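You operate a simulated robot arm through the tools that you are given. There is no shell and no other tool. Be economical: measure what you need, move in short steps, check, and stop when the job is done.

You run a simulated two-armed robot. Do the job below in one go: nothing can be reset, and whatever is moved stays where it is left.

TASK
Swap the empty polish jar for the spare with the earlier date and run the disc inside on wipe.
Fine: empty jar on the round mat, one whole run. Set down upright: polish jar, what you pick out.
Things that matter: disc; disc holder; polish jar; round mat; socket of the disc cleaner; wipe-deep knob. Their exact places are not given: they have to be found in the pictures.

Only the result counts: the job must be done as asked and must still hold three seconds after the hand-in. Knocking over, shifting, dropping, spilling or breaking anything else fails it.

THE ROBOT
Two 7-joint arms with fingered hands on one trunk, on a base that drives. Base frame: it is fixed to the floor where the robot stands at the start and does not move with it; the origin is under the middle of the robot, x ahead of it, y to its left, z up; the surface under the hand at the start is at about z = 0.86. Lengths are in m, angles in rad, forces in N, time in s.
The left shoulder is at the start at [0.021, 0.208, 1.323], the right one opposite. Places, roughly: disc (12x12x1 cm) [0.7, -0.1, 0.7]; round mat [0.6, -0.3, 0.9]; socket of the disc cleaner [0.7, -0.2, 0.9]; wipe-deep knob [0.5, 0, 0.9]. Payload 5 kg a hand.
The tool frame of a hand sits at the grasp point between the pads (the TCP): z along the fingers, y along the line on which they close. The tips reach 0.048 m beyond it. Largest opening 0.16 m; the body of the gripper starts 0.056 m behind the TCP. The gripper is a hand of 4 fingers: y runs from the thumb to the fingers, the wrist lies at [-0.026, -0.142, -0.252] in the tool frame.
Orientation is told as [roll, pitch, yaw] about the base's x, y, z axes, in that order, counted from this pose: with the fingers straight down and the wrist toward the robot, the tool's x, y and z point along [0, 1, 0], [1, 0, 0] and [0, 0, -1] of the base frame.

THE INTERFACE
- The arms move only by the tool send_rows. It takes "left_series", "right_series" or both (then of equal length, played together; a hand with none holds still); each is a list of rows, each a list of 6 numbers: the shift along the base's x, y, z in units of 40 mm (1.0 is 40 mm), then the turn, a rotation vector about the base's x, y, z in units of 5 degrees (1.0 is 5 degrees). In form: [[x, y, z, ax, ay, az], ...]. A call has 1 to 10 rows; each row shifts and turns the commanded pose from where the row before left it. A call with a number of a shift or a turn outside -1 to 1 is refused whole. Each row takes 0.2 s and may step no farther than 0.05 m and 0.15 rad from the row before; otherwise, the whole call is refused. A pose out of reach is approached as far as the arm can. The call stops where the force on the tool passes 40 N (or 10 N more than at its start, if that is more) or the arm is blocked; 0.2 s more then pass. In this call time passes only in rows, and 0.2 s behind the last. The reply holds the time, the measured pose of the TCP, the force on the tool along the base axes, the opening and the grip force, in the units named above and with some noise, with the torque about the TCP (base axes, N m) and any sound that the robot's microphone picked up.
- Cameras (640 x 400 px; columns grow to the right, rows downward): "scene" is now at [0.092, -0.0328, 1.5097]; the picture's right is [-0.37, -0.93, 0.00], its down [-0.56, 0.22, -0.80] and it looks along [0.74, -0.30, -0.60] (base axes); focal length 279 px, centre (320, 200). "left" rides on the left gripper at [-0.087, -0.133, -0.189] in its tool frame; the picture's right is [-0.83, -0.26, 0.49], its down [0.51, -0.71, 0.49] and it looks along [0.22, 0.66, 0.72] (tool axes); focal length 238 px, centre (320, 200). "right" rides on the right gripper at [0.087, -0.133, -0.189] in its tool frame; the picture's right is [-0.83, 0.26, -0.49], its down [-0.51, -0.71, 0.49] and it looks along [-0.22, 0.66, 0.72] (tool axes); focal length 238 px, centre (320, 200).
- snapshot(camera): a new picture of that camera. The clock stands still meanwhile.
- slide_trunk(by): slides the trunk up (or, below 0, down) by that many m; the arms and the scene camera ride with it, the base frame stays. It gives what a move gives, with no picture.
- roll_base(legs): drives the robot by 1 to 6 legs, each [ahead, left, turn to the left] in m, m and rad, along the robot's own axes; the way and the turn of a leg run together, so that a leg with both is an arc; at most 1.5 m and 3.142 rad a leg. The arms and the cameras ride along, it lands a little off, and it stops where it bumps. It gives what a move gives.
- finger_targets(index, middle, ring, thumb_bend, thumb_turn, hand): sets how far each is bent, from 0 (flat) to 100 (curled in); at 30 the hand is open as for a grip, at 70 the pads meet at the TCP. One left out holds its place. A second passes; each finger stops where it meets its share of the squeeze, and holds until it gets a number again. It is the only way to open and close the hand. It gives what a move gives, with no picture; readings hold the bend of each and the force on the fingers (four entries, about 0 where the hand has none), thumb and palm. thumb_turn goes from beside the hand (0) to across from the fingers (100), as for a grip.
- head_to(pan, tilt): turns the head with the scene camera to pan (to the left, within 1.501 rad either way) and tilt (down, from -0.506 to 1.204), counted from straight ahead of the robot. It gives what a move gives.
- pixel_to_xyz(camera, pixels): there is no depth. For up to 12 entries [column, row, z] of the newest picture of that camera ("zoom" is the newest enlarged one), the place [x, y] in the base frame at which the ray of that pixel passes the height z, good to about 0.002 m. The clock stands still meanwhile.
- zoom(camera, box): a new picture of the part [left, top, right, bottom] of that camera's present view, enlarged. The clock stands still meanwhile.
- hand_in(): hands the job in; it is judged then, once.

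Go step by step. Measure first, check grasps and placings, and put right what went wrong. The budget is 80 turns and 58 pictures, counting those below and the enlarged ones. Unless the task says otherwise, let go and move clear before handing in, and close with one line.

The tools are called after ">>>" as name(argument=value, ...) on one line, values as JSON. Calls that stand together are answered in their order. send_rows: Moves the arms, as the interface text tells. Its arguments: {"type":"object","properties":{"left_series":{"type":"array","items":{"type":"array","items":{"type":"number"}}},"right_series":{"type":"array","items":{"type":"array","items":{"type":"number"}}}},"required":[]} The other tools are called the same way: slide_trunk (by) slides the trunk up or down; finger_targets (index, middle, ring, thumb_bend, thumb_turn, hand) moves the fingers one by one; roll_base (legs) drives the base; head_to (pan, tilt) turns the head that bears the scene camera; snapshot (camera) takes a picture; pixel_to_xyz (camera, pixels) gives the place at which the rays of pixels pass given heights; zoom (camera, box) takes an enlarged picture of a part of a camera's view; hand_in () hands the job in.

At the start:

```text
clock: 0.0
left_tcp_pos: [0.601, -0.0186, 1.3061]
left_ee_rot: [0.001, 0.001, 0.001]
left_ft_force: [0.1, -1.2, 0.4]
left_torque: [0.03, -0.01, 0.01]
left_width: 0.1595
left_grasp_force: 0.0
left_shape: jaw
left_bend: [30.0, 30.0, 30.0, 30.0, 98.0]
left_finger forces: [0.0, 0.1, 0.1, 0.0, 0.0, 0.1]
right_tcp_pos: [0.5581, -0.5262, 1.3058]
right_ee_rot: [0.0, 0.001, 0.001]
right_ft_force: [-1.5, 1.1, -0.1]
right_torque: [0.0, -0.01, -0.03]
right_width: 0.1597
right_grasp_force: 0.2
right_shape: jaw
right_bend: [30.0, 30.0, 30.0, 30.0, 98.0]
right_finger forces: [0.1, 0.0, 0.0, 0.0, 0.0, 0.0]
trunk travel left (down, up): [-0.325, 0.365]
robot x, y, heading: [0.0017, 0.0014, -0.001]
head pan, tilt: [-0.38, 0.646]
```

scene: 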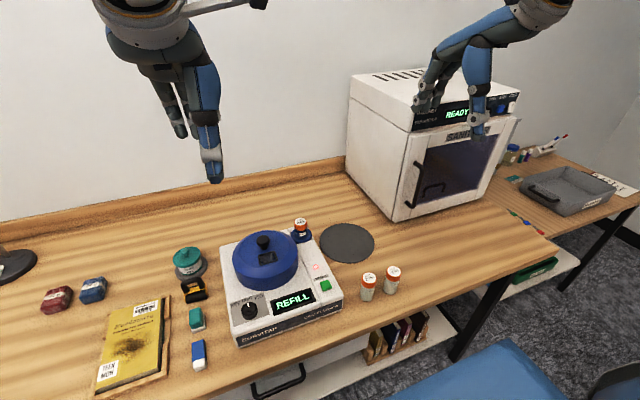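
right: 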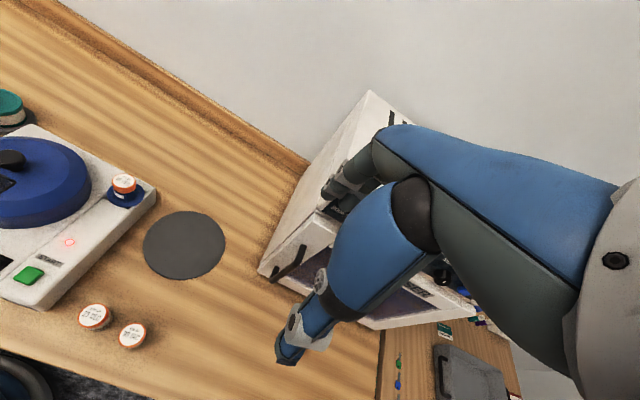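
left: 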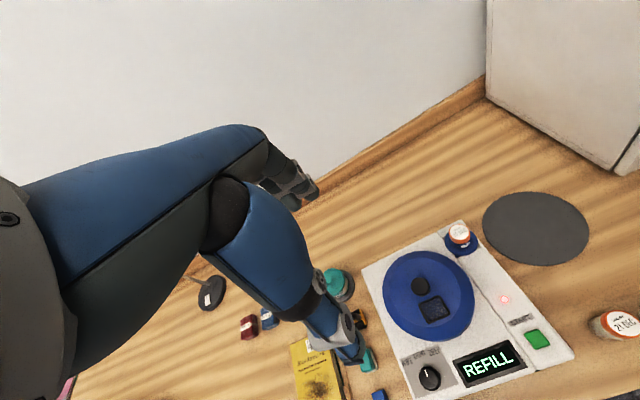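

The scene shows the disc cleaner reading REFILL (about 292,300), a jar in its socket (301,230), the mat (347,243) and two spares (368,286 and 392,278). I'll zoom in to read the labels and the panel.

>>> zoom(camera="scene", box=[340, 255, 420, 305])

>>> zoom(camera="scene", box=[210, 210, 370, 350])

>>> zoom(camera="right", box=[60, 290, 180, 365])

>>> zoom(camera="left", box=[360, 220, 640, 400])

```text
8.00 times, centred on (380, 280) of scene
```

zoom: 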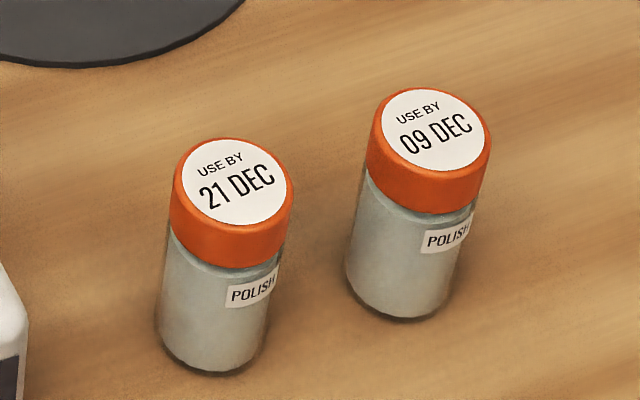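

```text
2.86 times, centred on (290, 280) of scene
```

zoom: 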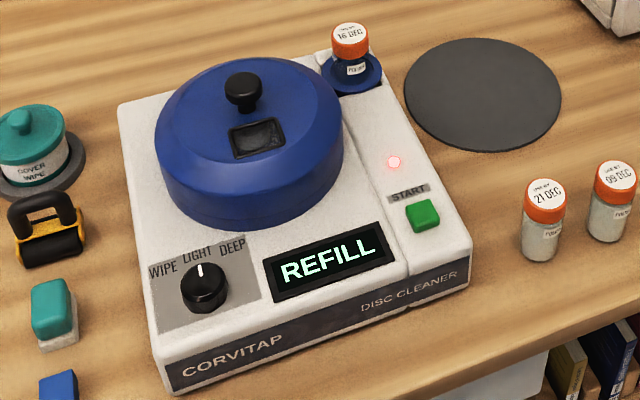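

```text
5.33 times, centred on (120, 328) of right
```

zoom: 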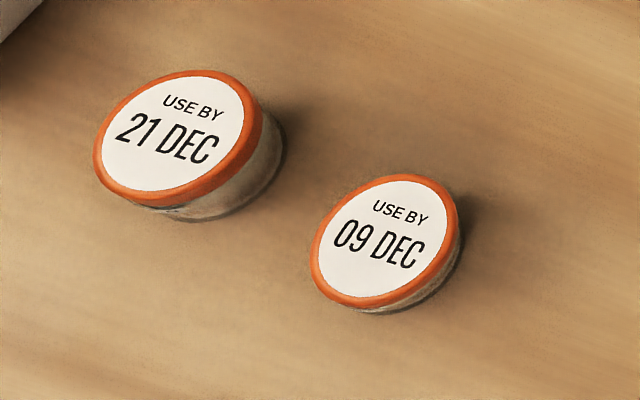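

```text
2.22 times, centred on (500, 310) of left
```

zoom: 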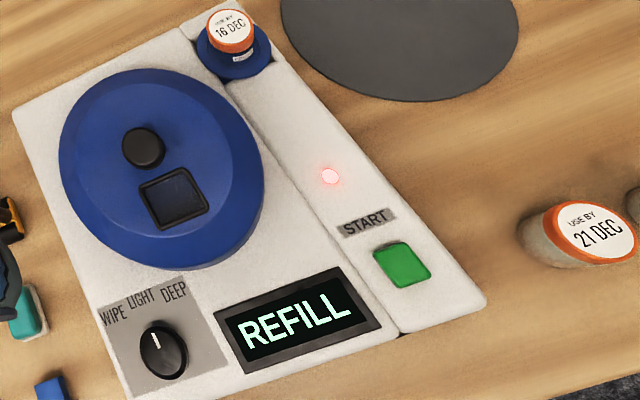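

The earlier spare is 09 DEC (392,278); the socket holds the 16 DEC jar, and the knob points to LIGHT. Now I'll measure positions and look at the lid window and the shelf below.

>>> zoom(camera="scene", box=[230, 220, 310, 290])

>>> zoom(camera="scene", box=[340, 290, 480, 378])

>>> pixel_to_xyz(camera="scene", pixels=[[393, 271, 0.93], [393, 292, 0.86], [368, 277, 0.93], [301, 223, 0.98], [302, 240, 0.93], [347, 243, 0.86], [250, 308, 0.95], [325, 285, 0.93], [264, 240, 1.0], [395, 335, 0.7], [242, 346, 0.86], [343, 301, 0.86]])

>>> pixel_to_xyz(camera="left", pixels=[[459, 234, 0.98], [459, 234, 0.95], [538, 338, 0.93], [538, 338, 0.9], [430, 375, 0.95], [430, 375, 0.92], [536, 228, 0.86], [621, 322, 0.93], [421, 286, 0.98], [421, 286, 1.02]])

>>> pixel_to_xyz(camera="right", pixels=[[124, 183, 0.98], [124, 183, 0.95], [27, 275, 0.93], [27, 275, 0.9], [132, 335, 0.93], [132, 335, 0.91], [94, 316, 0.93], [184, 245, 0.86]])

```text
5.71 times, centred on (270, 255) of scene
```

zoom: 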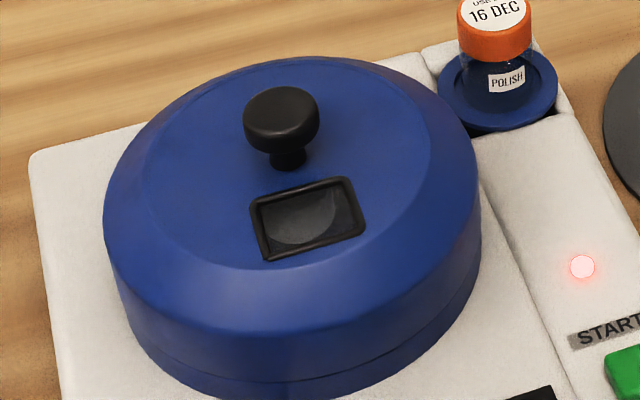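

```text
4.55 times, centred on (410, 334) of scene
```

zoom: 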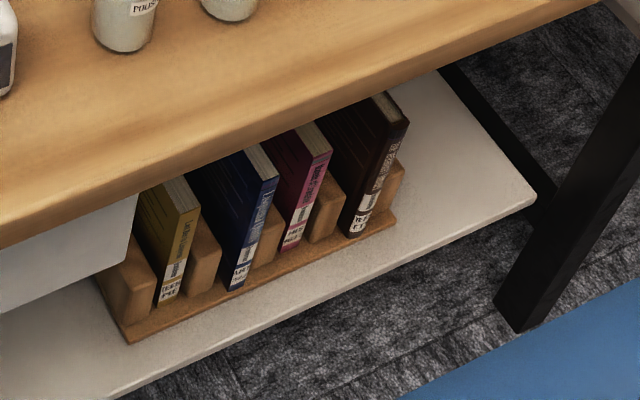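

```text
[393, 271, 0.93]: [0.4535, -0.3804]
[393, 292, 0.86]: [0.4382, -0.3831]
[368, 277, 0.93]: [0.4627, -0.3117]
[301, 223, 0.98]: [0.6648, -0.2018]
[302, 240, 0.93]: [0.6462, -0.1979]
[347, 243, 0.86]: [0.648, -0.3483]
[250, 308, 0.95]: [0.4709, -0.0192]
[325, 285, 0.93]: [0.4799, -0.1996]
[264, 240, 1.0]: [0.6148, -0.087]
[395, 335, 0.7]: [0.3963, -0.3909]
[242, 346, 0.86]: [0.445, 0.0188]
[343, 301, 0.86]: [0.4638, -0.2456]
```

```text
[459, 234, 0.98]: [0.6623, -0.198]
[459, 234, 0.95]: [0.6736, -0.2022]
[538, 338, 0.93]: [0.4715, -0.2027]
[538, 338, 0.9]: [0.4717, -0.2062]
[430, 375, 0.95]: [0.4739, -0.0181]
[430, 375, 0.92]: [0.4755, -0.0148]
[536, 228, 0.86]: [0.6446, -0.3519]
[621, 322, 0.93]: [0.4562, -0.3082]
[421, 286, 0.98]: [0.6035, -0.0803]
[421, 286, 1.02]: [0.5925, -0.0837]
```

```text
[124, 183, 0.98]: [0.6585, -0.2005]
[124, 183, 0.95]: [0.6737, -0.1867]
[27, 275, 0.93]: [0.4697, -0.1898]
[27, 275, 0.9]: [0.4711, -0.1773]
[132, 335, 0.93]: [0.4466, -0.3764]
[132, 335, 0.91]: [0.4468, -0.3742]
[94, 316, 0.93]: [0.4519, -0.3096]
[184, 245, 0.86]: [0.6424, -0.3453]
```

The window on the lid shows a light-grey round edge inside (zoom 310,215). Under the table I see a white drawer with a handle, so I'll look further down and closer at the window.

>>> zoom(camera="scene", box=[258, 240, 280, 254])

>>> head_to(pan=-0.2, tilt=1.1)

>>> snapshot(camera="scene")

```text
16.00 times, centred on (269, 247) of scene
```

zoom: 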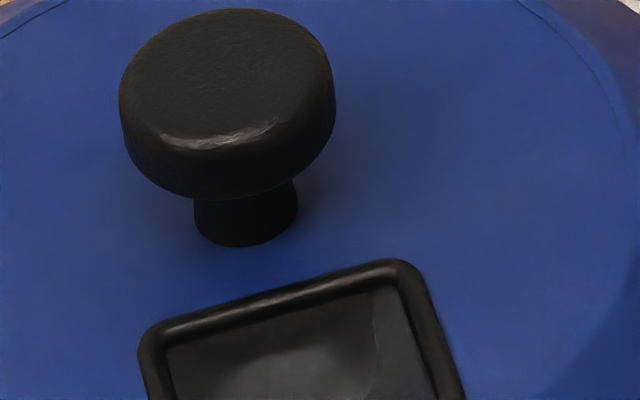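

```text
clock: 0.9
left_tcp_pos: [0.5996, -0.0184, 1.306]
left_ee_rot: [0.0, -0.001, 0.0]
left_ft_force: [0.5, 0.9, -0.7]
left_torque: [-0.01, -0.03, -0.02]
left_width: 0.1598
left_grasp_force: 0.2
left_shape: jaw
left_bend: [30.0, 30.0, 30.0, 30.0, 98.0]
left_finger forces: [0.1, 0.1, 0.0, 0.0, 0.1, 0.0]
right_tcp_pos: [0.5581, -0.525, 1.3059]
right_ee_rot: [0.001, 0.0, 0.0]
right_ft_force: [-0.2, 0.2, -0.4]
right_torque: [-0.02, 0.01, -0.02]
right_width: 0.1595
right_grasp_force: 0.1
right_shape: jaw
right_bend: [30.0, 30.0, 30.0, 30.0, 98.0]
right_finger forces: [0.0, 0.1, 0.1, 0.1, 0.0, 0.1]
trunk travel left (down, up): [-0.325, 0.365]
robot x, y, heading: [-0.0002, -0.0023, -0.003]
head pan, tilt: [-0.201, 1.1]
```

```text
47 pictures are left
```

scene: 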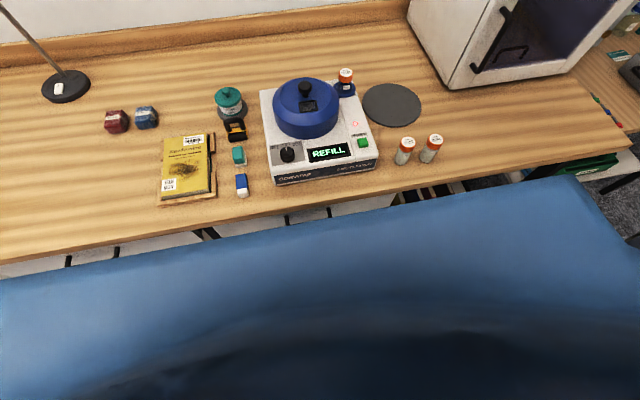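

Targets: socket jar cap near (0.662,-0.200, top about 0.98), 09 DEC spare near (0.447,-0.377, top about 0.938), mat centre (0.645,-0.348). I'll clear the left arm to the left, bring the right hand above the socket, and narrow its opening.

>>> send_rows(right_series=[[0.28, 0.9, -0.4, 0, 0, 0], [0.28, 0.9, -0.4, 0, 0, 0], [0.28, 0.9, -0.4, 0, 0, 0], [0.28, 0.9, -0.4, 0, 0, 0], [0.28, 0.9, -0.4, 0, 0, 0], [0.28, 0.9, -0.4, 0, 0, 0], [0.28, 0.9, -0.4, 0, 0, 0], [0.28, 0.9, -0.4, 0, 0, 0], [0.28, 0.9, -0.4, 0, 0, 0]], left_series=[[0, 0.8, 0, 0, 0, 0], [0, 0.8, 0, 0, 0, 0], [0, 0.8, 0, 0, 0, 0], [0, 0.8, 0, 0, 0, 0], [0, 0.8, 0, 0, 0, 0], [0, 0.8, 0, 0, 0, 0], [0, 0.8, 0, 0, 0, 0], [0, 0.8, 0, 0, 0, 0], [0, 0.8, 0, 0, 0, 0]])

>>> finger_targets(hand="right", index=45, middle=45, ring=45, thumb_bend=45, thumb_turn=100)

>>> head_to(pan=-0.3, tilt=0.75)

>>> snapshot(camera="right")

>>> snapshot(camera="scene")

```text
clock: 2.9
left_tcp_pos: [0.6007, 0.2735, 1.3044]
left_ee_rot: [-0.001, 0.001, -0.001]
left_ft_force: [0.1, 1.5, -0.8]
left_torque: [-0.19, 0.03, -0.01]
left_width: 0.1598
left_grasp_force: 0.1
left_shape: jaw
left_bend: [30.0, 30.0, 30.0, 30.0, 97.0]
left_finger forces: [0.0, 0.0, 0.0, 0.1, 0.0, 0.0]
right_tcp_pos: [0.6608, -0.2001, 1.1622]
right_ee_rot: [-0.001, 0.0, -0.004]
right_ft_force: [0.5, 1.2, 0.5]
right_torque: [-0.13, 0.03, -0.04]
right_width: 0.1601
right_grasp_force: 0.0
right_shape: jaw
right_bend: [30.0, 30.0, 30.0, 30.0, 97.0]
right_finger forces: [0.1, 0.0, 0.0, 0.1, 0.1, 0.1]
trunk travel left (down, up): [-0.325, 0.365]
robot x, y, heading: [-0.001, 0.0002, -0.006]
head pan, tilt: [-0.201, 1.1]
```

```text
clock: 3.9
left_tcp_pos: [0.6, 0.2707, 1.3055]
left_ee_rot: [0.0, 0.002, -0.001]
left_ft_force: [0.1, 0.2, 0.0]
left_torque: [0.0, -0.02, 0.03]
left_width: 0.1597
left_grasp_force: 0.2
left_shape: jaw
left_bend: [30.0, 30.0, 30.0, 30.0, 97.0]
left_finger forces: [0.0, 0.0, 0.1, 0.0, 0.1, 0.0]
right_tcp_pos: [0.6597, -0.2015, 1.1613]
right_ee_rot: [0.0, 0.001, -0.002]
right_ft_force: [-0.5, -0.6, -0.6]
right_torque: [-0.01, 0.0, -0.01]
right_width: 0.1116
right_grasp_force: 0.0
right_shape: fingers
right_bend: [45.0, 45.0, 45.0, 45.0, 99.0]
right_finger forces: [0.1, 0.0, 0.1, 0.0, 0.0, 0.1]
trunk travel left (down, up): [-0.325, 0.365]
robot x, y, heading: [-0.0004, 0.0007, 0.002]
head pan, tilt: [-0.201, 1.1]
```

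```text
clock: 4.7
left_tcp_pos: [0.6001, 0.2704, 1.3057]
left_ee_rot: [0.001, 0.0, 0.0]
left_ft_force: [0.6, 0.4, 0.2]
left_torque: [0.02, 0.0, -0.01]
left_width: 0.1596
left_grasp_force: 0.0
left_shape: jaw
left_bend: [30.0, 30.0, 30.0, 30.0, 97.0]
left_finger forces: [0.0, 0.0, 0.0, 0.1, 0.1, 0.0]
right_tcp_pos: [0.6591, -0.202, 1.1617]
right_ee_rot: [0.0, -0.001, -0.001]
right_ft_force: [0.0, -0.1, -0.2]
right_torque: [0.01, 0.02, 0.01]
right_width: 0.1118
right_grasp_force: 0.1
right_shape: fingers
right_bend: [45.0, 45.0, 45.0, 45.0, 99.0]
right_finger forces: [0.1, 0.0, 0.1, 0.0, 0.1, 0.0]
trunk travel left (down, up): [-0.325, 0.365]
robot x, y, heading: [0.0026, 0.0032, 0.005]
head pan, tilt: [-0.3, 0.75]
```

```text
46 pictures are left
```

right: 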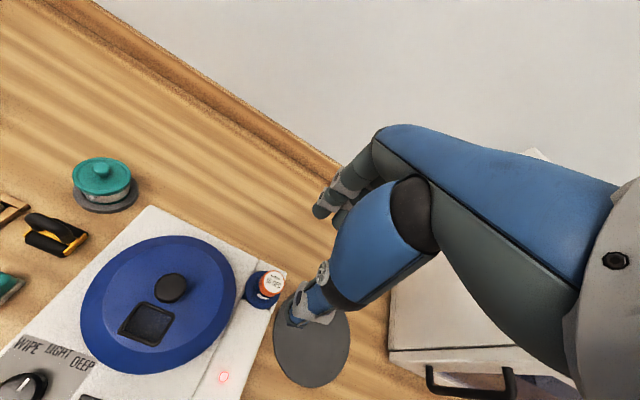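

```text
45 pictures are left
```

scene: 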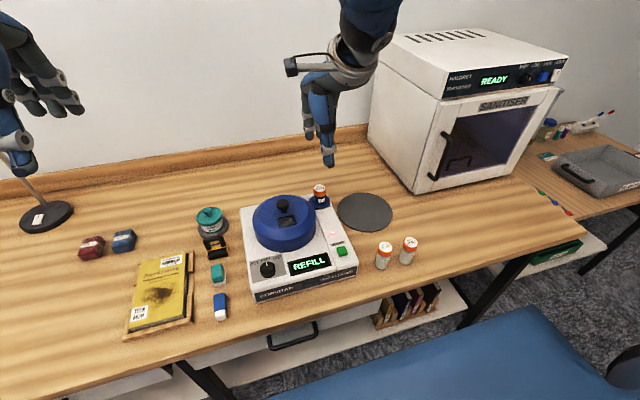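

The right camera shows the socket jar cap at (270,283), just beside where the fingers point. I'll triangulate it and the ring.

>>> zoom(camera="right", box=[220, 240, 320, 320])

>>> zoom(camera="scene", box=[290, 170, 370, 230])

```text
5.00 times, centred on (270, 280) of right
```

zoom: 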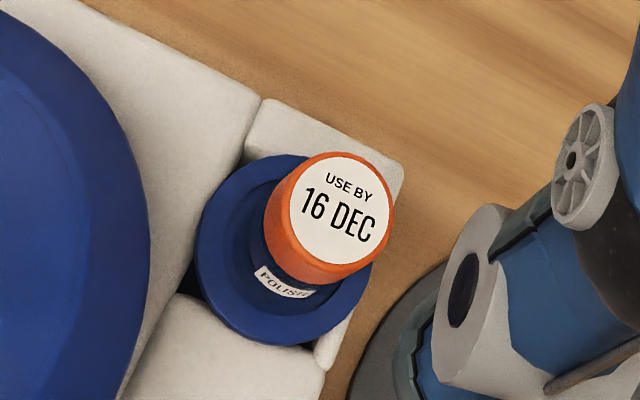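

```text
6.67 times, centred on (330, 200) of scene
```

zoom: 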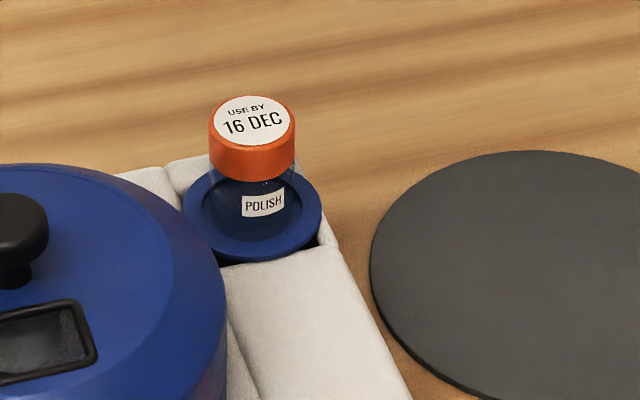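

I'll use the label centres, scene (319.9,188) and right (273.8,282.4), plus the dish rim.

>>> pixel_to_xyz(camera="scene", pixels=[[319.9, 188, 0.96], [319.9, 188, 1.0], [319.9, 202.2, 0.92], [319.9, 202.2, 0.94], [408.5, 241.5, 0.92], [408.5, 241.5, 0.95], [385, 246.5, 0.92], [385, 246.5, 0.95], [282.5, 204, 1.0], [365, 211, 0.865]])

>>> pixel_to_xyz(camera="right", pixels=[[273.8, 282.4, 0.96], [273.8, 282.4, 1.0], [263, 290, 0.92], [263, 290, 0.94], [172, 287, 1.0], [172, 287, 1.04]])

```text
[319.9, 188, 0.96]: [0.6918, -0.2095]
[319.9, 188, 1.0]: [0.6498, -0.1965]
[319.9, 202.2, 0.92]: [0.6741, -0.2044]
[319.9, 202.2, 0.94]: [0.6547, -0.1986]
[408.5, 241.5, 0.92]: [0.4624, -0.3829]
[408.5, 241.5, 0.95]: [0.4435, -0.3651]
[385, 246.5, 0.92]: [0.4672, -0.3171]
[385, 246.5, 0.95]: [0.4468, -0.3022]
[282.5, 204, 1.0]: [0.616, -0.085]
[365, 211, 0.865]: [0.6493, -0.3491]
```

```text
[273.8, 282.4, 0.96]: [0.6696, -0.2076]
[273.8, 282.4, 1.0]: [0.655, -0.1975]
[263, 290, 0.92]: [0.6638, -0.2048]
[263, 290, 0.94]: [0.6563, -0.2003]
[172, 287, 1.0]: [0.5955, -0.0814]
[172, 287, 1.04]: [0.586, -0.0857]
```

Cap top is about (0.658,-0.1995,0.99), and the dish rim sits near z 0.937. I'll descend to TCP z≈0.985 in steps.

>>> send_rows(right_series=[[0, 0.06, -1, 0, 0, 0], [0, 0, -1, 0, 0, 0], [0, 0, -1, 0, 0, 0], [0, 0, -0.8, 0, 0, 0], [0, 0, -0.3, 0, 0, 0], [0, 0, -0.3, 0, 0, 0]])

>>> zoom(camera="scene", box=[260, 140, 380, 240])

>>> snapshot(camera="right")

```text
clock: 6.1
left_tcp_pos: [0.601, 0.2699, 1.3054]
left_ee_rot: [0.0, 0.0, 0.001]
left_ft_force: [1.1, 0.0, -0.2]
left_torque: [-0.02, 0.02, 0.0]
left_width: 0.1595
left_grasp_force: 0.1
left_shape: jaw
left_bend: [30.0, 30.0, 30.0, 30.0, 97.0]
left_finger forces: [0.0, 0.0, 0.0, 0.1, 0.0, 0.0]
right_tcp_pos: [0.6599, -0.199, 0.9864]
right_ee_rot: [0.001, 0.0, 0.0]
right_ft_force: [-0.4, -1.5, 0.3]
right_torque: [0.01, 0.11, 0.04]
right_width: 0.1123
right_grasp_force: 0.5
right_shape: fingers
right_bend: [45.0, 45.0, 45.0, 45.0, 99.0]
right_finger forces: [0.1, 0.0, 0.0, 0.0, 1.0, 0.1]
trunk travel left (down, up): [-0.325, 0.365]
robot x, y, heading: [-0.0007, -0.0031, -0.0]
head pan, tilt: [-0.3, 0.75]
```

```text
4.00 times, centred on (320, 190) of scene
```

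zoom: 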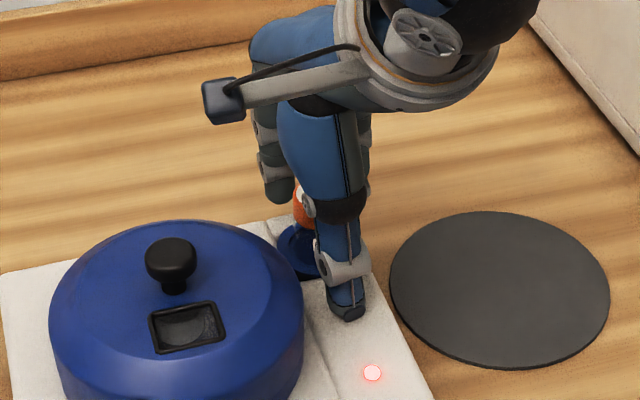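

```text
41 pictures are left
```

right: 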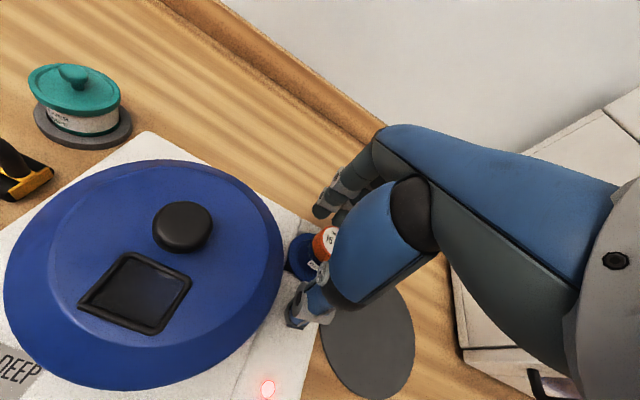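

The thumb tip just touches the machine top (thumb force 1.0). I'll raise 4 mm and close the hand.

>>> send_rows(right_series=[[0, 0, 0.12, 0, 0, 0]])

>>> finger_targets(hand="right", index=70, middle=70, ring=70, thumb_bend=70)

>>> zoom(camera="scene", box=[260, 140, 380, 240])

```text
clock: 6.5
left_tcp_pos: [0.6012, 0.271, 1.3057]
left_ee_rot: [0.0, -0.002, 0.0]
left_ft_force: [0.3, 0.6, -0.7]
left_torque: [-0.01, 0.02, -0.03]
left_width: 0.1597
left_grasp_force: 0.0
left_shape: jaw
left_bend: [30.0, 30.0, 30.0, 30.0, 97.0]
left_finger forces: [0.0, 0.0, 0.1, 0.0, 0.0, 0.0]
right_tcp_pos: [0.659, -0.2001, 0.9905]
right_ee_rot: [0.002, 0.003, 0.002]
right_ft_force: [-0.6, 0.2, -0.9]
right_torque: [0.02, 0.0, 0.01]
right_width: 0.1115
right_grasp_force: 0.1
right_shape: fingers
right_bend: [45.0, 45.0, 45.0, 45.0, 99.0]
right_finger forces: [0.0, 0.0, 0.1, 0.1, 0.0, 0.0]
trunk travel left (down, up): [-0.325, 0.365]
robot x, y, heading: [0.0021, 0.0027, 0.001]
head pan, tilt: [-0.3, 0.75]
```

```text
clock: 7.5
left_tcp_pos: [0.5998, 0.2701, 1.3046]
left_ee_rot: [-0.001, 0.002, 0.0]
left_ft_force: [0.5, 0.1, 0.1]
left_torque: [-0.02, 0.0, -0.02]
left_width: 0.1596
left_grasp_force: 0.0
left_shape: jaw
left_bend: [30.0, 30.0, 30.0, 30.0, 97.0]
left_finger forces: [0.0, 0.0, 0.1, 0.0, 0.0, 0.1]
right_tcp_pos: [0.6585, -0.1998, 0.9909]
right_ee_rot: [0.0, -0.001, 0.0]
right_ft_force: [0.2, 0.4, 0.9]
right_torque: [-0.03, 0.02, -0.02]
right_width: 0.0399
right_grasp_force: 14.1
right_shape: fingers
right_bend: [64.0, 67.0, 70.0, 63.0, 100.0]
right_finger forces: [8.3, 5.8, 0.1, 0.1, 14.7, 0.0]
trunk travel left (down, up): [-0.325, 0.365]
robot x, y, heading: [-0.0008, 0.0004, 0.002]
head pan, tilt: [-0.3, 0.75]
```

```text
4.00 times, centred on (320, 190) of scene
```

zoom: 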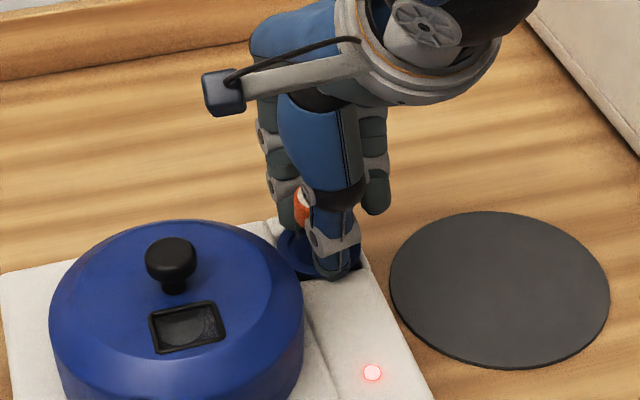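

The jar is gripped by thumb, index and middle (width 0.040, 14 N). I'll lift it straight up.

>>> send_rows(right_series=[[0, 0, 0.3, 0, 0, 0], [0, 0, 0.5, 0, 0, 0], [0, 0, 0.8, 0, 0, 0], [0, 0, 1, 0, 0, 0]])

>>> zoom(camera="scene", box=[260, 120, 380, 240])

```text
clock: 8.5
left_tcp_pos: [0.5984, 0.271, 1.3067]
left_ee_rot: [0.001, -0.001, 0.002]
left_ft_force: [-0.8, -0.9, 0.6]
left_torque: [0.04, -0.09, 0.02]
left_width: 0.1593
left_grasp_force: 0.0
left_shape: jaw
left_bend: [30.0, 30.0, 30.0, 30.0, 97.0]
left_finger forces: [0.0, 0.0, 0.0, 0.1, 0.0, 0.1]
right_tcp_pos: [0.6589, -0.198, 1.0959]
right_ee_rot: [-0.001, 0.001, 0.003]
right_ft_force: [-0.7, 0.2, -1.5]
right_torque: [0.0, -0.15, -0.04]
right_width: 0.0401
right_grasp_force: 14.5
right_shape: fingers
right_bend: [64.0, 67.0, 70.0, 63.0, 100.0]
right_finger forces: [8.4, 5.7, 0.0, 0.0, 14.6, 0.0]
trunk travel left (down, up): [-0.325, 0.365]
robot x, y, heading: [0.0, 0.002, 0.001]
head pan, tilt: [-0.3, 0.75]
```

```text
3.33 times, centred on (320, 180) of scene
```

zoom: 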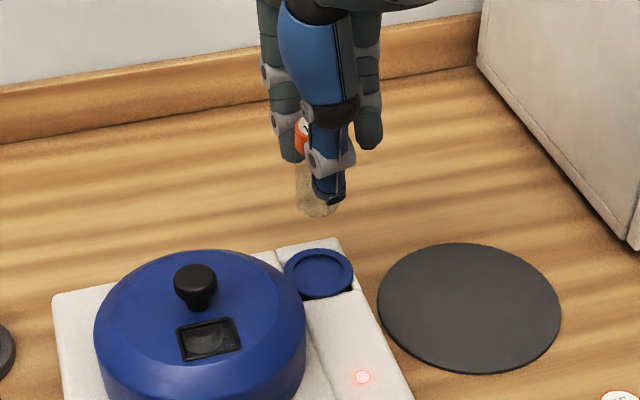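

The empty jar hangs upright from the fingers and the dish is clear. I'll carry it over the mat and lower it.

>>> send_rows(right_series=[[-0.08, -0.95, 0, 0, 0, 0], [-0.08, -0.95, 0, 0, 0, 0], [-0.08, -0.95, 0, 0, 0, 0], [-0.06, -0.93, -0.1, 0, 0, 0], [0, 0, -1, 0, 0, 0], [0, 0, -1, 0, 0, 0], [0, 0, -1, 0, 0, 0], [0, 0, -0.3, 0, 0, 0]])

>>> zoom(camera="scene", box=[300, 150, 420, 250])

```text
clock: 10.3
left_tcp_pos: [0.6002, 0.2712, 1.3055]
left_ee_rot: [0.0, -0.001, 0.0]
left_ft_force: [-0.8, 1.4, 0.1]
left_torque: [-0.03, -0.03, 0.01]
left_width: 0.1597
left_grasp_force: 0.1
left_shape: jaw
left_bend: [30.0, 30.0, 30.0, 30.0, 97.0]
left_finger forces: [0.1, 0.0, 0.1, 0.0, 0.0, 0.0]
right_tcp_pos: [0.6477, -0.3512, 0.9591]
right_ee_rot: [0.001, -0.001, 0.0]
right_ft_force: [0.5, 0.0, -1.1]
right_torque: [-0.02, 0.0, 0.0]
right_width: 0.0398
right_grasp_force: 14.0
right_shape: fingers
right_bend: [64.0, 67.0, 70.0, 63.0, 100.0]
right_finger forces: [8.5, 5.8, 0.0, 0.0, 14.3, 0.0]
trunk travel left (down, up): [-0.325, 0.365]
robot x, y, heading: [0.0033, -0.0023, 0.005]
head pan, tilt: [-0.3, 0.75]
```

```text
4.00 times, centred on (360, 200) of scene
```

zoom: 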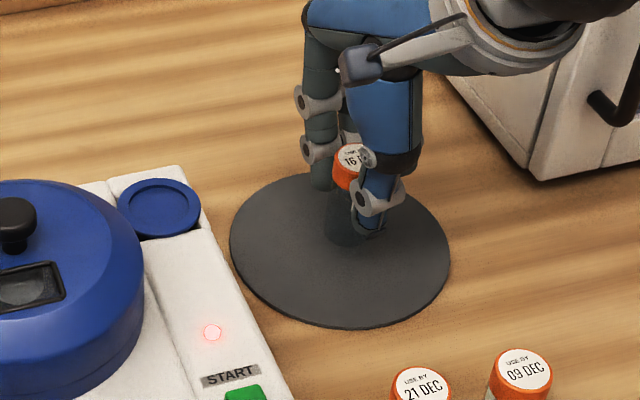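

The jar hangs just above the mat with its edge well inside it. I'll lower it gently until it touches.

>>> send_rows(right_series=[[0, 0, -0.15, 0, 0, 0], [0, 0, -0.1, 0, 0, 0], [0, 0, -0.06, 0, 0, 0]])

```text
clock: 11.1
left_tcp_pos: [0.6012, 0.2708, 1.3052]
left_ee_rot: [0.0, 0.001, 0.001]
left_ft_force: [0.0, 0.1, -0.5]
left_torque: [0.0, 0.02, -0.01]
left_width: 0.1598
left_grasp_force: 0.1
left_shape: jaw
left_bend: [30.0, 30.0, 30.0, 30.0, 97.0]
left_finger forces: [0.0, 0.0, 0.1, 0.1, 0.2, 0.1]
right_tcp_pos: [0.6466, -0.3499, 0.9459]
right_ee_rot: [0.0, -0.002, -0.002]
right_ft_force: [0.0, 0.1, -0.4]
right_torque: [0.0, -0.02, 0.0]
right_width: 0.0397
right_grasp_force: 14.1
right_shape: fingers
right_bend: [64.0, 67.0, 70.0, 63.0, 100.0]
right_finger forces: [8.5, 6.0, 0.1, 0.1, 14.3, 0.0]
trunk travel left (down, up): [-0.325, 0.365]
robot x, y, heading: [0.0009, 0.0008, 0.004]
head pan, tilt: [-0.3, 0.75]
```

No contact yet; lowering in 2 mm steps.

>>> send_rows(right_series=[[0, 0, -0.05, 0, 0, 0], [0, 0, -0.05, 0, 0, 0]])

>>> zoom(camera="scene", box=[300, 150, 420, 250])

```text
clock: 11.7
left_tcp_pos: [0.6006, 0.2699, 1.3056]
left_ee_rot: [-0.001, 0.0, 0.0]
left_ft_force: [0.1, 0.6, 1.1]
left_torque: [0.02, -0.05, 0.0]
left_width: 0.1596
left_grasp_force: 0.0
left_shape: jaw
left_bend: [30.0, 30.0, 30.0, 30.0, 97.0]
left_finger forces: [0.0, 0.1, 0.1, 0.1, 0.1, 0.0]
right_tcp_pos: [0.6478, -0.3492, 0.9442]
right_ee_rot: [0.0, -0.003, 0.0]
right_ft_force: [-0.3, 0.1, 9.8]
right_torque: [-0.04, 0.13, 0.02]
right_width: 0.0396
right_grasp_force: 15.4
right_shape: fingers
right_bend: [64.0, 67.0, 70.0, 64.0, 100.0]
right_finger forces: [9.1, 6.5, 0.0, 0.0, 16.0, 0.0]
trunk travel left (down, up): [-0.325, 0.365]
robot x, y, heading: [0.0002, 0.0027, 0.003]
head pan, tilt: [-0.3, 0.75]
```

```text
4.00 times, centred on (360, 200) of scene
```

zoom: 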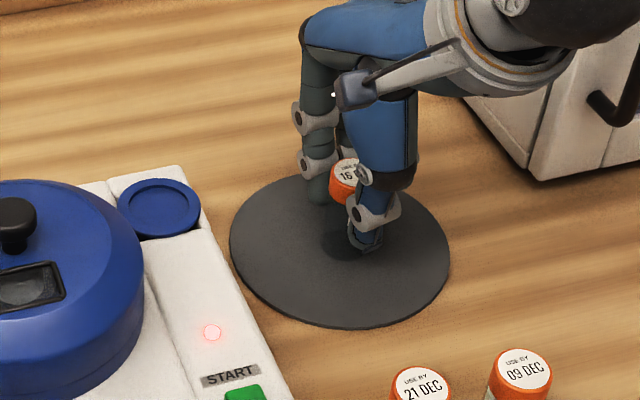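

It is on the mat (9.8 N). I'll relieve the pressure slightly, open, and lift clear.

>>> send_rows(right_series=[[0, 0, 0.025, 0, 0, 0]])

>>> finger_targets(hand="right", index=45, middle=45, ring=45, thumb_bend=45)

>>> send_rows(right_series=[[0, 0, 0.5, 0, 0, 0], [0, 0, 1, 0, 0, 0], [0, 0, 1, 0, 0, 0], [0, 0, 1, 0, 0, 0], [0, 0, 0.4, 0, 0, 0]])

>>> snapshot(camera="scene")

```text
clock: 12.1
left_tcp_pos: [0.6003, 0.2705, 1.3048]
left_ee_rot: [-0.001, 0.001, 0.0]
left_ft_force: [-0.4, 0.5, -0.1]
left_torque: [0.0, -0.01, -0.04]
left_width: 0.1594
left_grasp_force: 0.1
left_shape: jaw
left_bend: [30.0, 30.0, 30.0, 30.0, 97.0]
left_finger forces: [0.1, 0.0, 0.1, 0.0, 0.0, 0.0]
right_tcp_pos: [0.6471, -0.3495, 0.9442]
right_ee_rot: [-0.001, -0.002, 0.0]
right_ft_force: [1.6, 0.1, 8.9]
right_torque: [0.02, 0.03, -0.03]
right_width: 0.0395
right_grasp_force: 15.9
right_shape: fingers
right_bend: [64.0, 67.0, 70.0, 64.0, 100.0]
right_finger forces: [9.8, 6.7, 0.0, 0.0, 15.2, 0.0]
trunk travel left (down, up): [-0.325, 0.365]
robot x, y, heading: [-0.0018, 0.0006, 0.003]
head pan, tilt: [-0.3, 0.75]
```

```text
clock: 13.1
left_tcp_pos: [0.6004, 0.2704, 1.3056]
left_ee_rot: [0.001, 0.001, -0.001]
left_ft_force: [0.2, -0.3, -0.2]
left_torque: [0.01, -0.02, -0.01]
left_width: 0.1595
left_grasp_force: 0.1
left_shape: jaw
left_bend: [30.0, 30.0, 30.0, 30.0, 97.0]
left_finger forces: [0.0, 0.0, 0.1, 0.1, 0.1, 0.0]
right_tcp_pos: [0.6469, -0.3504, 0.9433]
right_ee_rot: [-0.001, -0.001, -0.001]
right_ft_force: [0.6, 0.6, -0.6]
right_torque: [-0.01, -0.02, 0.01]
right_width: 0.1106
right_grasp_force: 0.1
right_shape: fingers
right_bend: [45.0, 45.0, 45.0, 45.0, 99.0]
right_finger forces: [0.0, 0.0, 0.0, 0.1, 0.0, 0.1]
trunk travel left (down, up): [-0.325, 0.365]
robot x, y, heading: [0.0012, -0.0015, 0.002]
head pan, tilt: [-0.3, 0.75]
```

```text
clock: 14.3
left_tcp_pos: [0.6009, 0.2705, 1.3052]
left_ee_rot: [-0.001, 0.0, -0.001]
left_ft_force: [-0.2, -0.3, 0.5]
left_torque: [0.0, -0.01, -0.01]
left_width: 0.1596
left_grasp_force: 0.1
left_shape: jaw
left_bend: [30.0, 30.0, 30.0, 30.0, 97.0]
left_finger forces: [0.1, 0.1, 0.0, 0.0, 0.1, 0.0]
right_tcp_pos: [0.646, -0.3506, 1.0991]
right_ee_rot: [0.001, 0.002, 0.0]
right_ft_force: [-0.2, -0.4, -0.5]
right_torque: [0.01, 0.01, 0.05]
right_width: 0.1104
right_grasp_force: 0.0
right_shape: fingers
right_bend: [45.0, 45.0, 45.0, 45.0, 99.0]
right_finger forces: [0.0, 0.0, 0.0, 0.0, 0.1, 0.0]
trunk travel left (down, up): [-0.325, 0.365]
robot x, y, heading: [-0.0024, 0.0026, 0.001]
head pan, tilt: [-0.3, 0.75]
```

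```text
36 pictures are left
```

scene: 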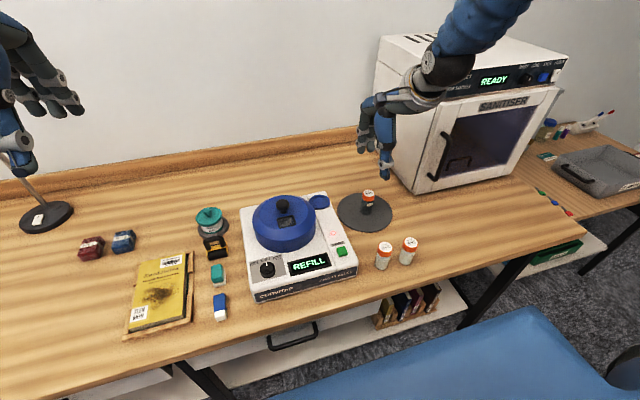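

The 16 DEC jar stands upright on the mat (368,195). Next I'll move above the 09 DEC spare (408,241) and take a closer look.

>>> send_rows(right_series=[[-0.98, -0.12, 0.1, 0, 0, 0], [-0.98, -0.12, 0.1, 0, 0, 0], [-0.98, -0.12, 0.1, 0, 0, 0], [-0.98, -0.12, 0.1, 0, 0, 0], [-0.98, -0.12, 0, 0, 0, 0]])

>>> zoom(camera="scene", box=[360, 220, 440, 280])

>>> zoom(camera="right", box=[180, 230, 340, 330])

```text
clock: 15.5
left_tcp_pos: [0.6007, 0.2698, 1.3057]
left_ee_rot: [-0.001, 0.001, 0.0]
left_ft_force: [-0.1, -0.9, 0.8]
left_torque: [0.02, 0.04, 0.02]
left_width: 0.1596
left_grasp_force: 0.1
left_shape: jaw
left_bend: [30.0, 30.0, 30.0, 30.0, 97.0]
left_finger forces: [0.0, 0.0, 0.0, 0.0, 0.1, 0.0]
right_tcp_pos: [0.4702, -0.3827, 1.1171]
right_ee_rot: [0.002, 0.004, 0.002]
right_ft_force: [-0.9, 0.6, -0.4]
right_torque: [0.06, -0.02, 0.02]
right_width: 0.1106
right_grasp_force: 0.1
right_shape: fingers
right_bend: [45.0, 45.0, 45.0, 45.0, 99.0]
right_finger forces: [0.0, 0.0, 0.0, 0.0, 0.0, 0.1]
right hand out of reach, approached as far as the arm can: row 5
trunk travel left (down, up): [-0.325, 0.365]
robot x, y, heading: [0.0022, 0.0023, -0.001]
head pan, tilt: [-0.3, 0.75]
```

```text
6.67 times, centred on (400, 250) of scene
```

zoom: 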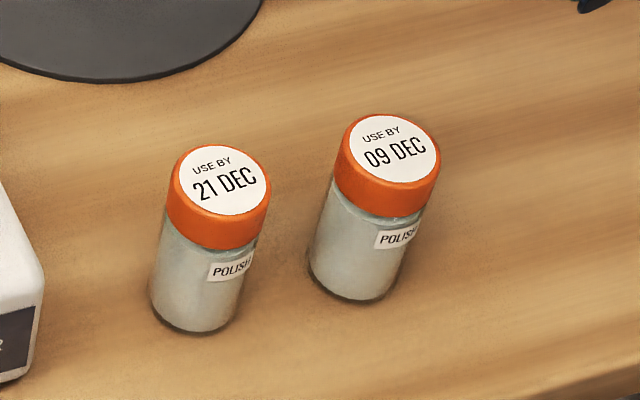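

```text
4.00 times, centred on (260, 280) of right
```

zoom: 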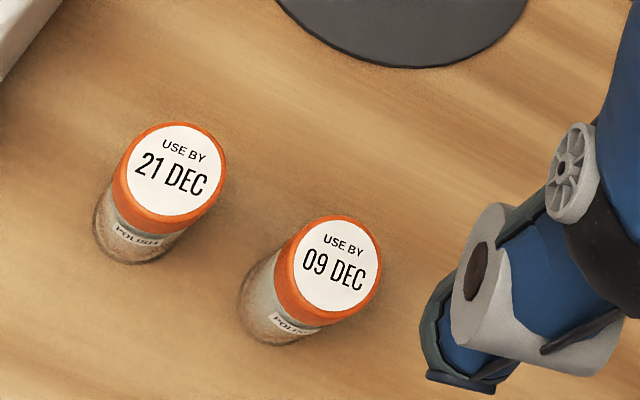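

The hand couldn't reach inward enough (x stopped at 0.470, spare near 0.45). I'll drive the base back 0.12 m, then re-measure.

>>> roll_base(legs=[[-0.12, 0, 0]])

>>> snapshot(camera="scene")

>>> zoom(camera="right", box=[160, 150, 320, 250])

```text
clock: 16.8
left_tcp_pos: [0.4778, 0.2704, 1.3056]
left_ee_rot: [0.0, 0.001, 0.0]
left_ft_force: [-1.0, 1.1, 1.0]
left_torque: [-0.01, -0.05, 0.0]
left_width: 0.1597
left_grasp_force: 0.1
left_shape: jaw
left_bend: [30.0, 30.0, 30.0, 30.0, 97.0]
left_finger forces: [0.0, 0.0, 0.1, 0.0, 0.1, 0.1]
right_tcp_pos: [0.3471, -0.382, 1.1181]
right_ee_rot: [0.003, 0.004, 0.0]
right_ft_force: [-0.5, 0.3, 0.5]
right_torque: [-0.01, -0.08, 0.0]
right_width: 0.1106
right_grasp_force: 0.0
right_shape: fingers
right_bend: [45.0, 45.0, 45.0, 45.0, 99.0]
right_finger forces: [0.1, 0.0, 0.0, 0.0, 0.0, 0.0]
trunk travel left (down, up): [-0.325, 0.365]
robot x, y, heading: [-0.1182, -0.0006, 0.002]
head pan, tilt: [-0.3, 0.75]
```

```text
33 pictures are left
```

scene: 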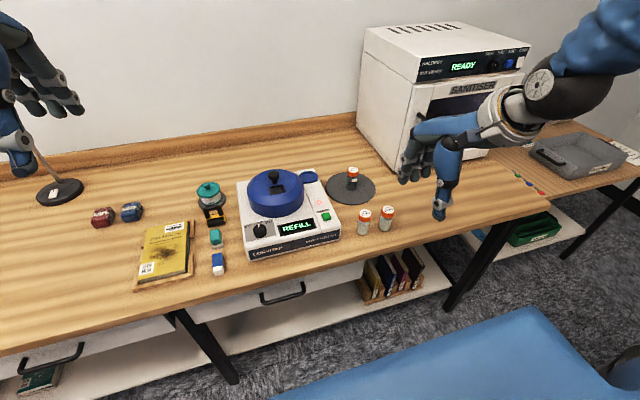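

```text
4.00 times, centred on (240, 200) of right
```

zoom: 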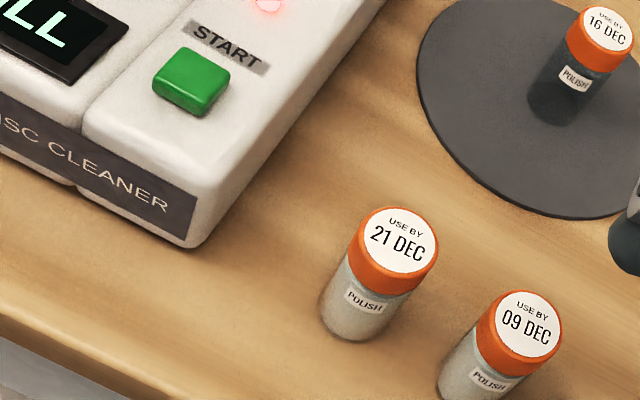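

Now at the new base position, I'll locate the 09 DEC cap via right pixel (292.5,232) and scene.

>>> pixel_to_xyz(camera="right", pixels=[[292.5, 232, 0.938], [292.5, 232, 0.92], [260, 210, 0.938]])

>>> pixel_to_xyz(camera="scene", pixels=[[388, 209, 0.938], [388, 209, 0.92], [364.5, 213, 0.938]])

```text
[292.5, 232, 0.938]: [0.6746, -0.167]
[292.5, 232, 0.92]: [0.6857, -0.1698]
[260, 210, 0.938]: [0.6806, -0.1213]
```

```text
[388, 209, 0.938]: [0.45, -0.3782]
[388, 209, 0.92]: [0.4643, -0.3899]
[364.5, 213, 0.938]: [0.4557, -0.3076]
```

Scene gives (0.450,-0.378). I'll move above it and check with the right camera.

>>> send_rows(right_series=[[0.85, 0.04, 0, 0, 0, 0], [0.85, 0.04, 0, 0, 0, 0], [0.85, 0.04, 0, 0, 0, 0]])

>>> snapshot(camera="right")

```text
clock: 17.6
left_tcp_pos: [0.4803, 0.2705, 1.3039]
left_ee_rot: [-0.001, 0.004, 0.0]
left_ft_force: [1.6, -1.3, -1.4]
left_torque: [-0.03, 0.14, -0.04]
left_width: 0.1599
left_grasp_force: 0.1
left_shape: jaw
left_bend: [30.0, 30.0, 30.0, 30.0, 97.0]
left_finger forces: [0.0, 0.1, 0.1, 0.0, 0.0, 0.0]
right_tcp_pos: [0.4511, -0.3773, 1.1162]
right_ee_rot: [0.0, 0.007, 0.001]
right_ft_force: [-0.1, -0.4, -1.3]
right_torque: [-0.04, 0.06, 0.0]
right_width: 0.1108
right_grasp_force: 0.0
right_shape: fingers
right_bend: [45.0, 45.0, 45.0, 45.0, 99.0]
right_finger forces: [0.1, 0.0, 0.0, 0.0, 0.0, 0.0]
trunk travel left (down, up): [-0.325, 0.365]
robot x, y, heading: [-0.1231, 0.0017, 0.0]
head pan, tilt: [-0.3, 0.75]
```

```text
31 pictures are left
```

right: 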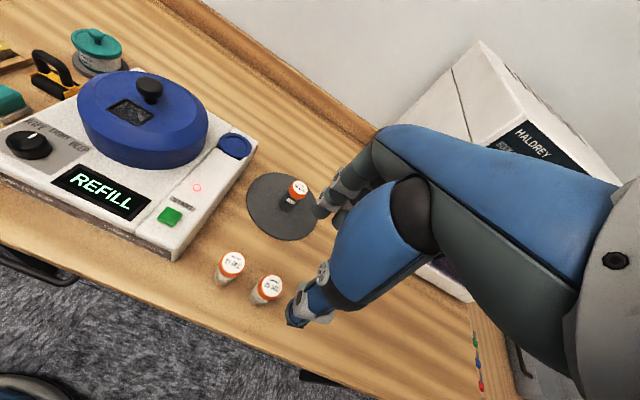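

>>> pixel_to_xyz(camera="right", pixels=[[270, 286, 0.938], [270, 286, 0.92], [232, 263, 0.938], [235, 146, 0.93], [170, 216, 0.94], [30, 143, 0.95], [30, 143, 0.93]])

```text
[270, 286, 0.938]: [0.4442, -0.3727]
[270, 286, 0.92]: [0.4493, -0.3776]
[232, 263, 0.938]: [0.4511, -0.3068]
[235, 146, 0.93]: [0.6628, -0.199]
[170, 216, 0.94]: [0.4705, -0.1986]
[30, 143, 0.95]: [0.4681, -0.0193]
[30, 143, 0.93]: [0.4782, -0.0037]
```

Consistent at about (0.447,-0.376). Descending to TCP z≈0.940.

>>> send_rows(right_series=[[-0.1, 0.03, -1, 0, 0, 0], [0, 0, -1, 0, 0, 0], [0, 0, -1, 0, 0, 0], [0, 0, -0.8, 0, 0, 0], [0, 0, -0.4, 0, 0, 0], [0, 0, -0.2, 0, 0, 0]])

>>> zoom(camera="scene", box=[330, 160, 450, 250])

```text
clock: 19.0
left_tcp_pos: [0.4787, 0.2698, 1.3055]
left_ee_rot: [0.0, 0.0, 0.001]
left_ft_force: [0.2, -0.9, 0.4]
left_torque: [0.0, 0.03, -0.03]
left_width: 0.1596
left_grasp_force: 0.1
left_shape: jaw
left_bend: [30.0, 30.0, 30.0, 30.0, 97.0]
left_finger forces: [0.1, 0.1, 0.1, 0.0, 0.0, 0.0]
right_tcp_pos: [0.4466, -0.3768, 0.9415]
right_ee_rot: [0.001, 0.004, 0.002]
right_ft_force: [0.3, 0.9, -0.4]
right_torque: [0.01, 0.02, 0.03]
right_width: 0.1113
right_grasp_force: 0.1
right_shape: fingers
right_bend: [45.0, 45.0, 45.0, 45.0, 99.0]
right_finger forces: [0.0, 0.0, 0.1, 0.1, 0.0, 0.0]
trunk travel left (down, up): [-0.325, 0.365]
robot x, y, heading: [-0.1221, -0.0043, -0.003]
head pan, tilt: [-0.3, 0.75]
```

```text
4.44 times, centred on (390, 205) of scene
```

zoom: 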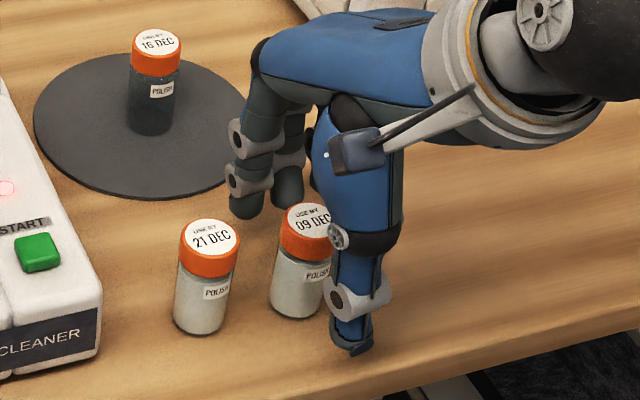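

The fingers straddle the 09 DEC jar and there is a gap to the 21 DEC jar. Closing.

>>> finger_targets(hand="right", index=70, middle=70, ring=60, thumb_bend=70)

>>> zoom(camera="scene", box=[330, 160, 450, 250])

```text
clock: 20.0
left_tcp_pos: [0.4784, 0.2704, 1.3059]
left_ee_rot: [0.001, 0.0, 0.0]
left_ft_force: [0.9, -0.6, 0.2]
left_torque: [-0.02, 0.0, 0.06]
left_width: 0.1597
left_grasp_force: 0.0
left_shape: jaw
left_bend: [30.0, 30.0, 30.0, 30.0, 97.0]
left_finger forces: [0.0, 0.0, 0.1, 0.1, 0.0, 0.0]
right_tcp_pos: [0.4459, -0.3744, 0.9414]
right_ee_rot: [0.002, 0.002, 0.001]
right_ft_force: [-0.2, 1.6, -0.2]
right_torque: [0.02, -0.03, 0.02]
right_width: 0.0396
right_grasp_force: 14.3
right_shape: fingers
right_bend: [64.0, 67.0, 60.0, 63.0, 100.0]
right_finger forces: [7.8, 6.0, 0.0, 0.1, 14.5, 0.1]
trunk travel left (down, up): [-0.325, 0.365]
robot x, y, heading: [-0.1234, 0.0014, -0.003]
head pan, tilt: [-0.3, 0.75]
```

```text
4.44 times, centred on (390, 205) of scene
```

zoom: 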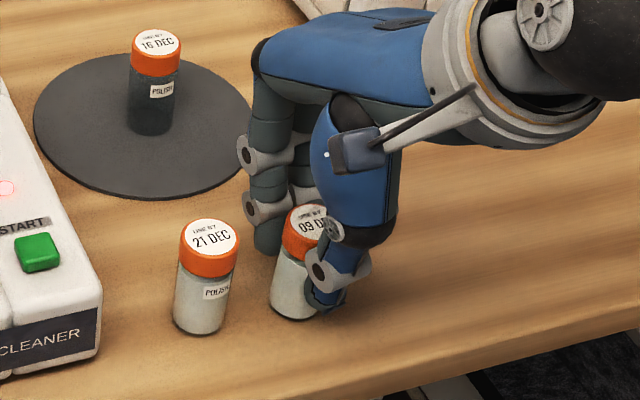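

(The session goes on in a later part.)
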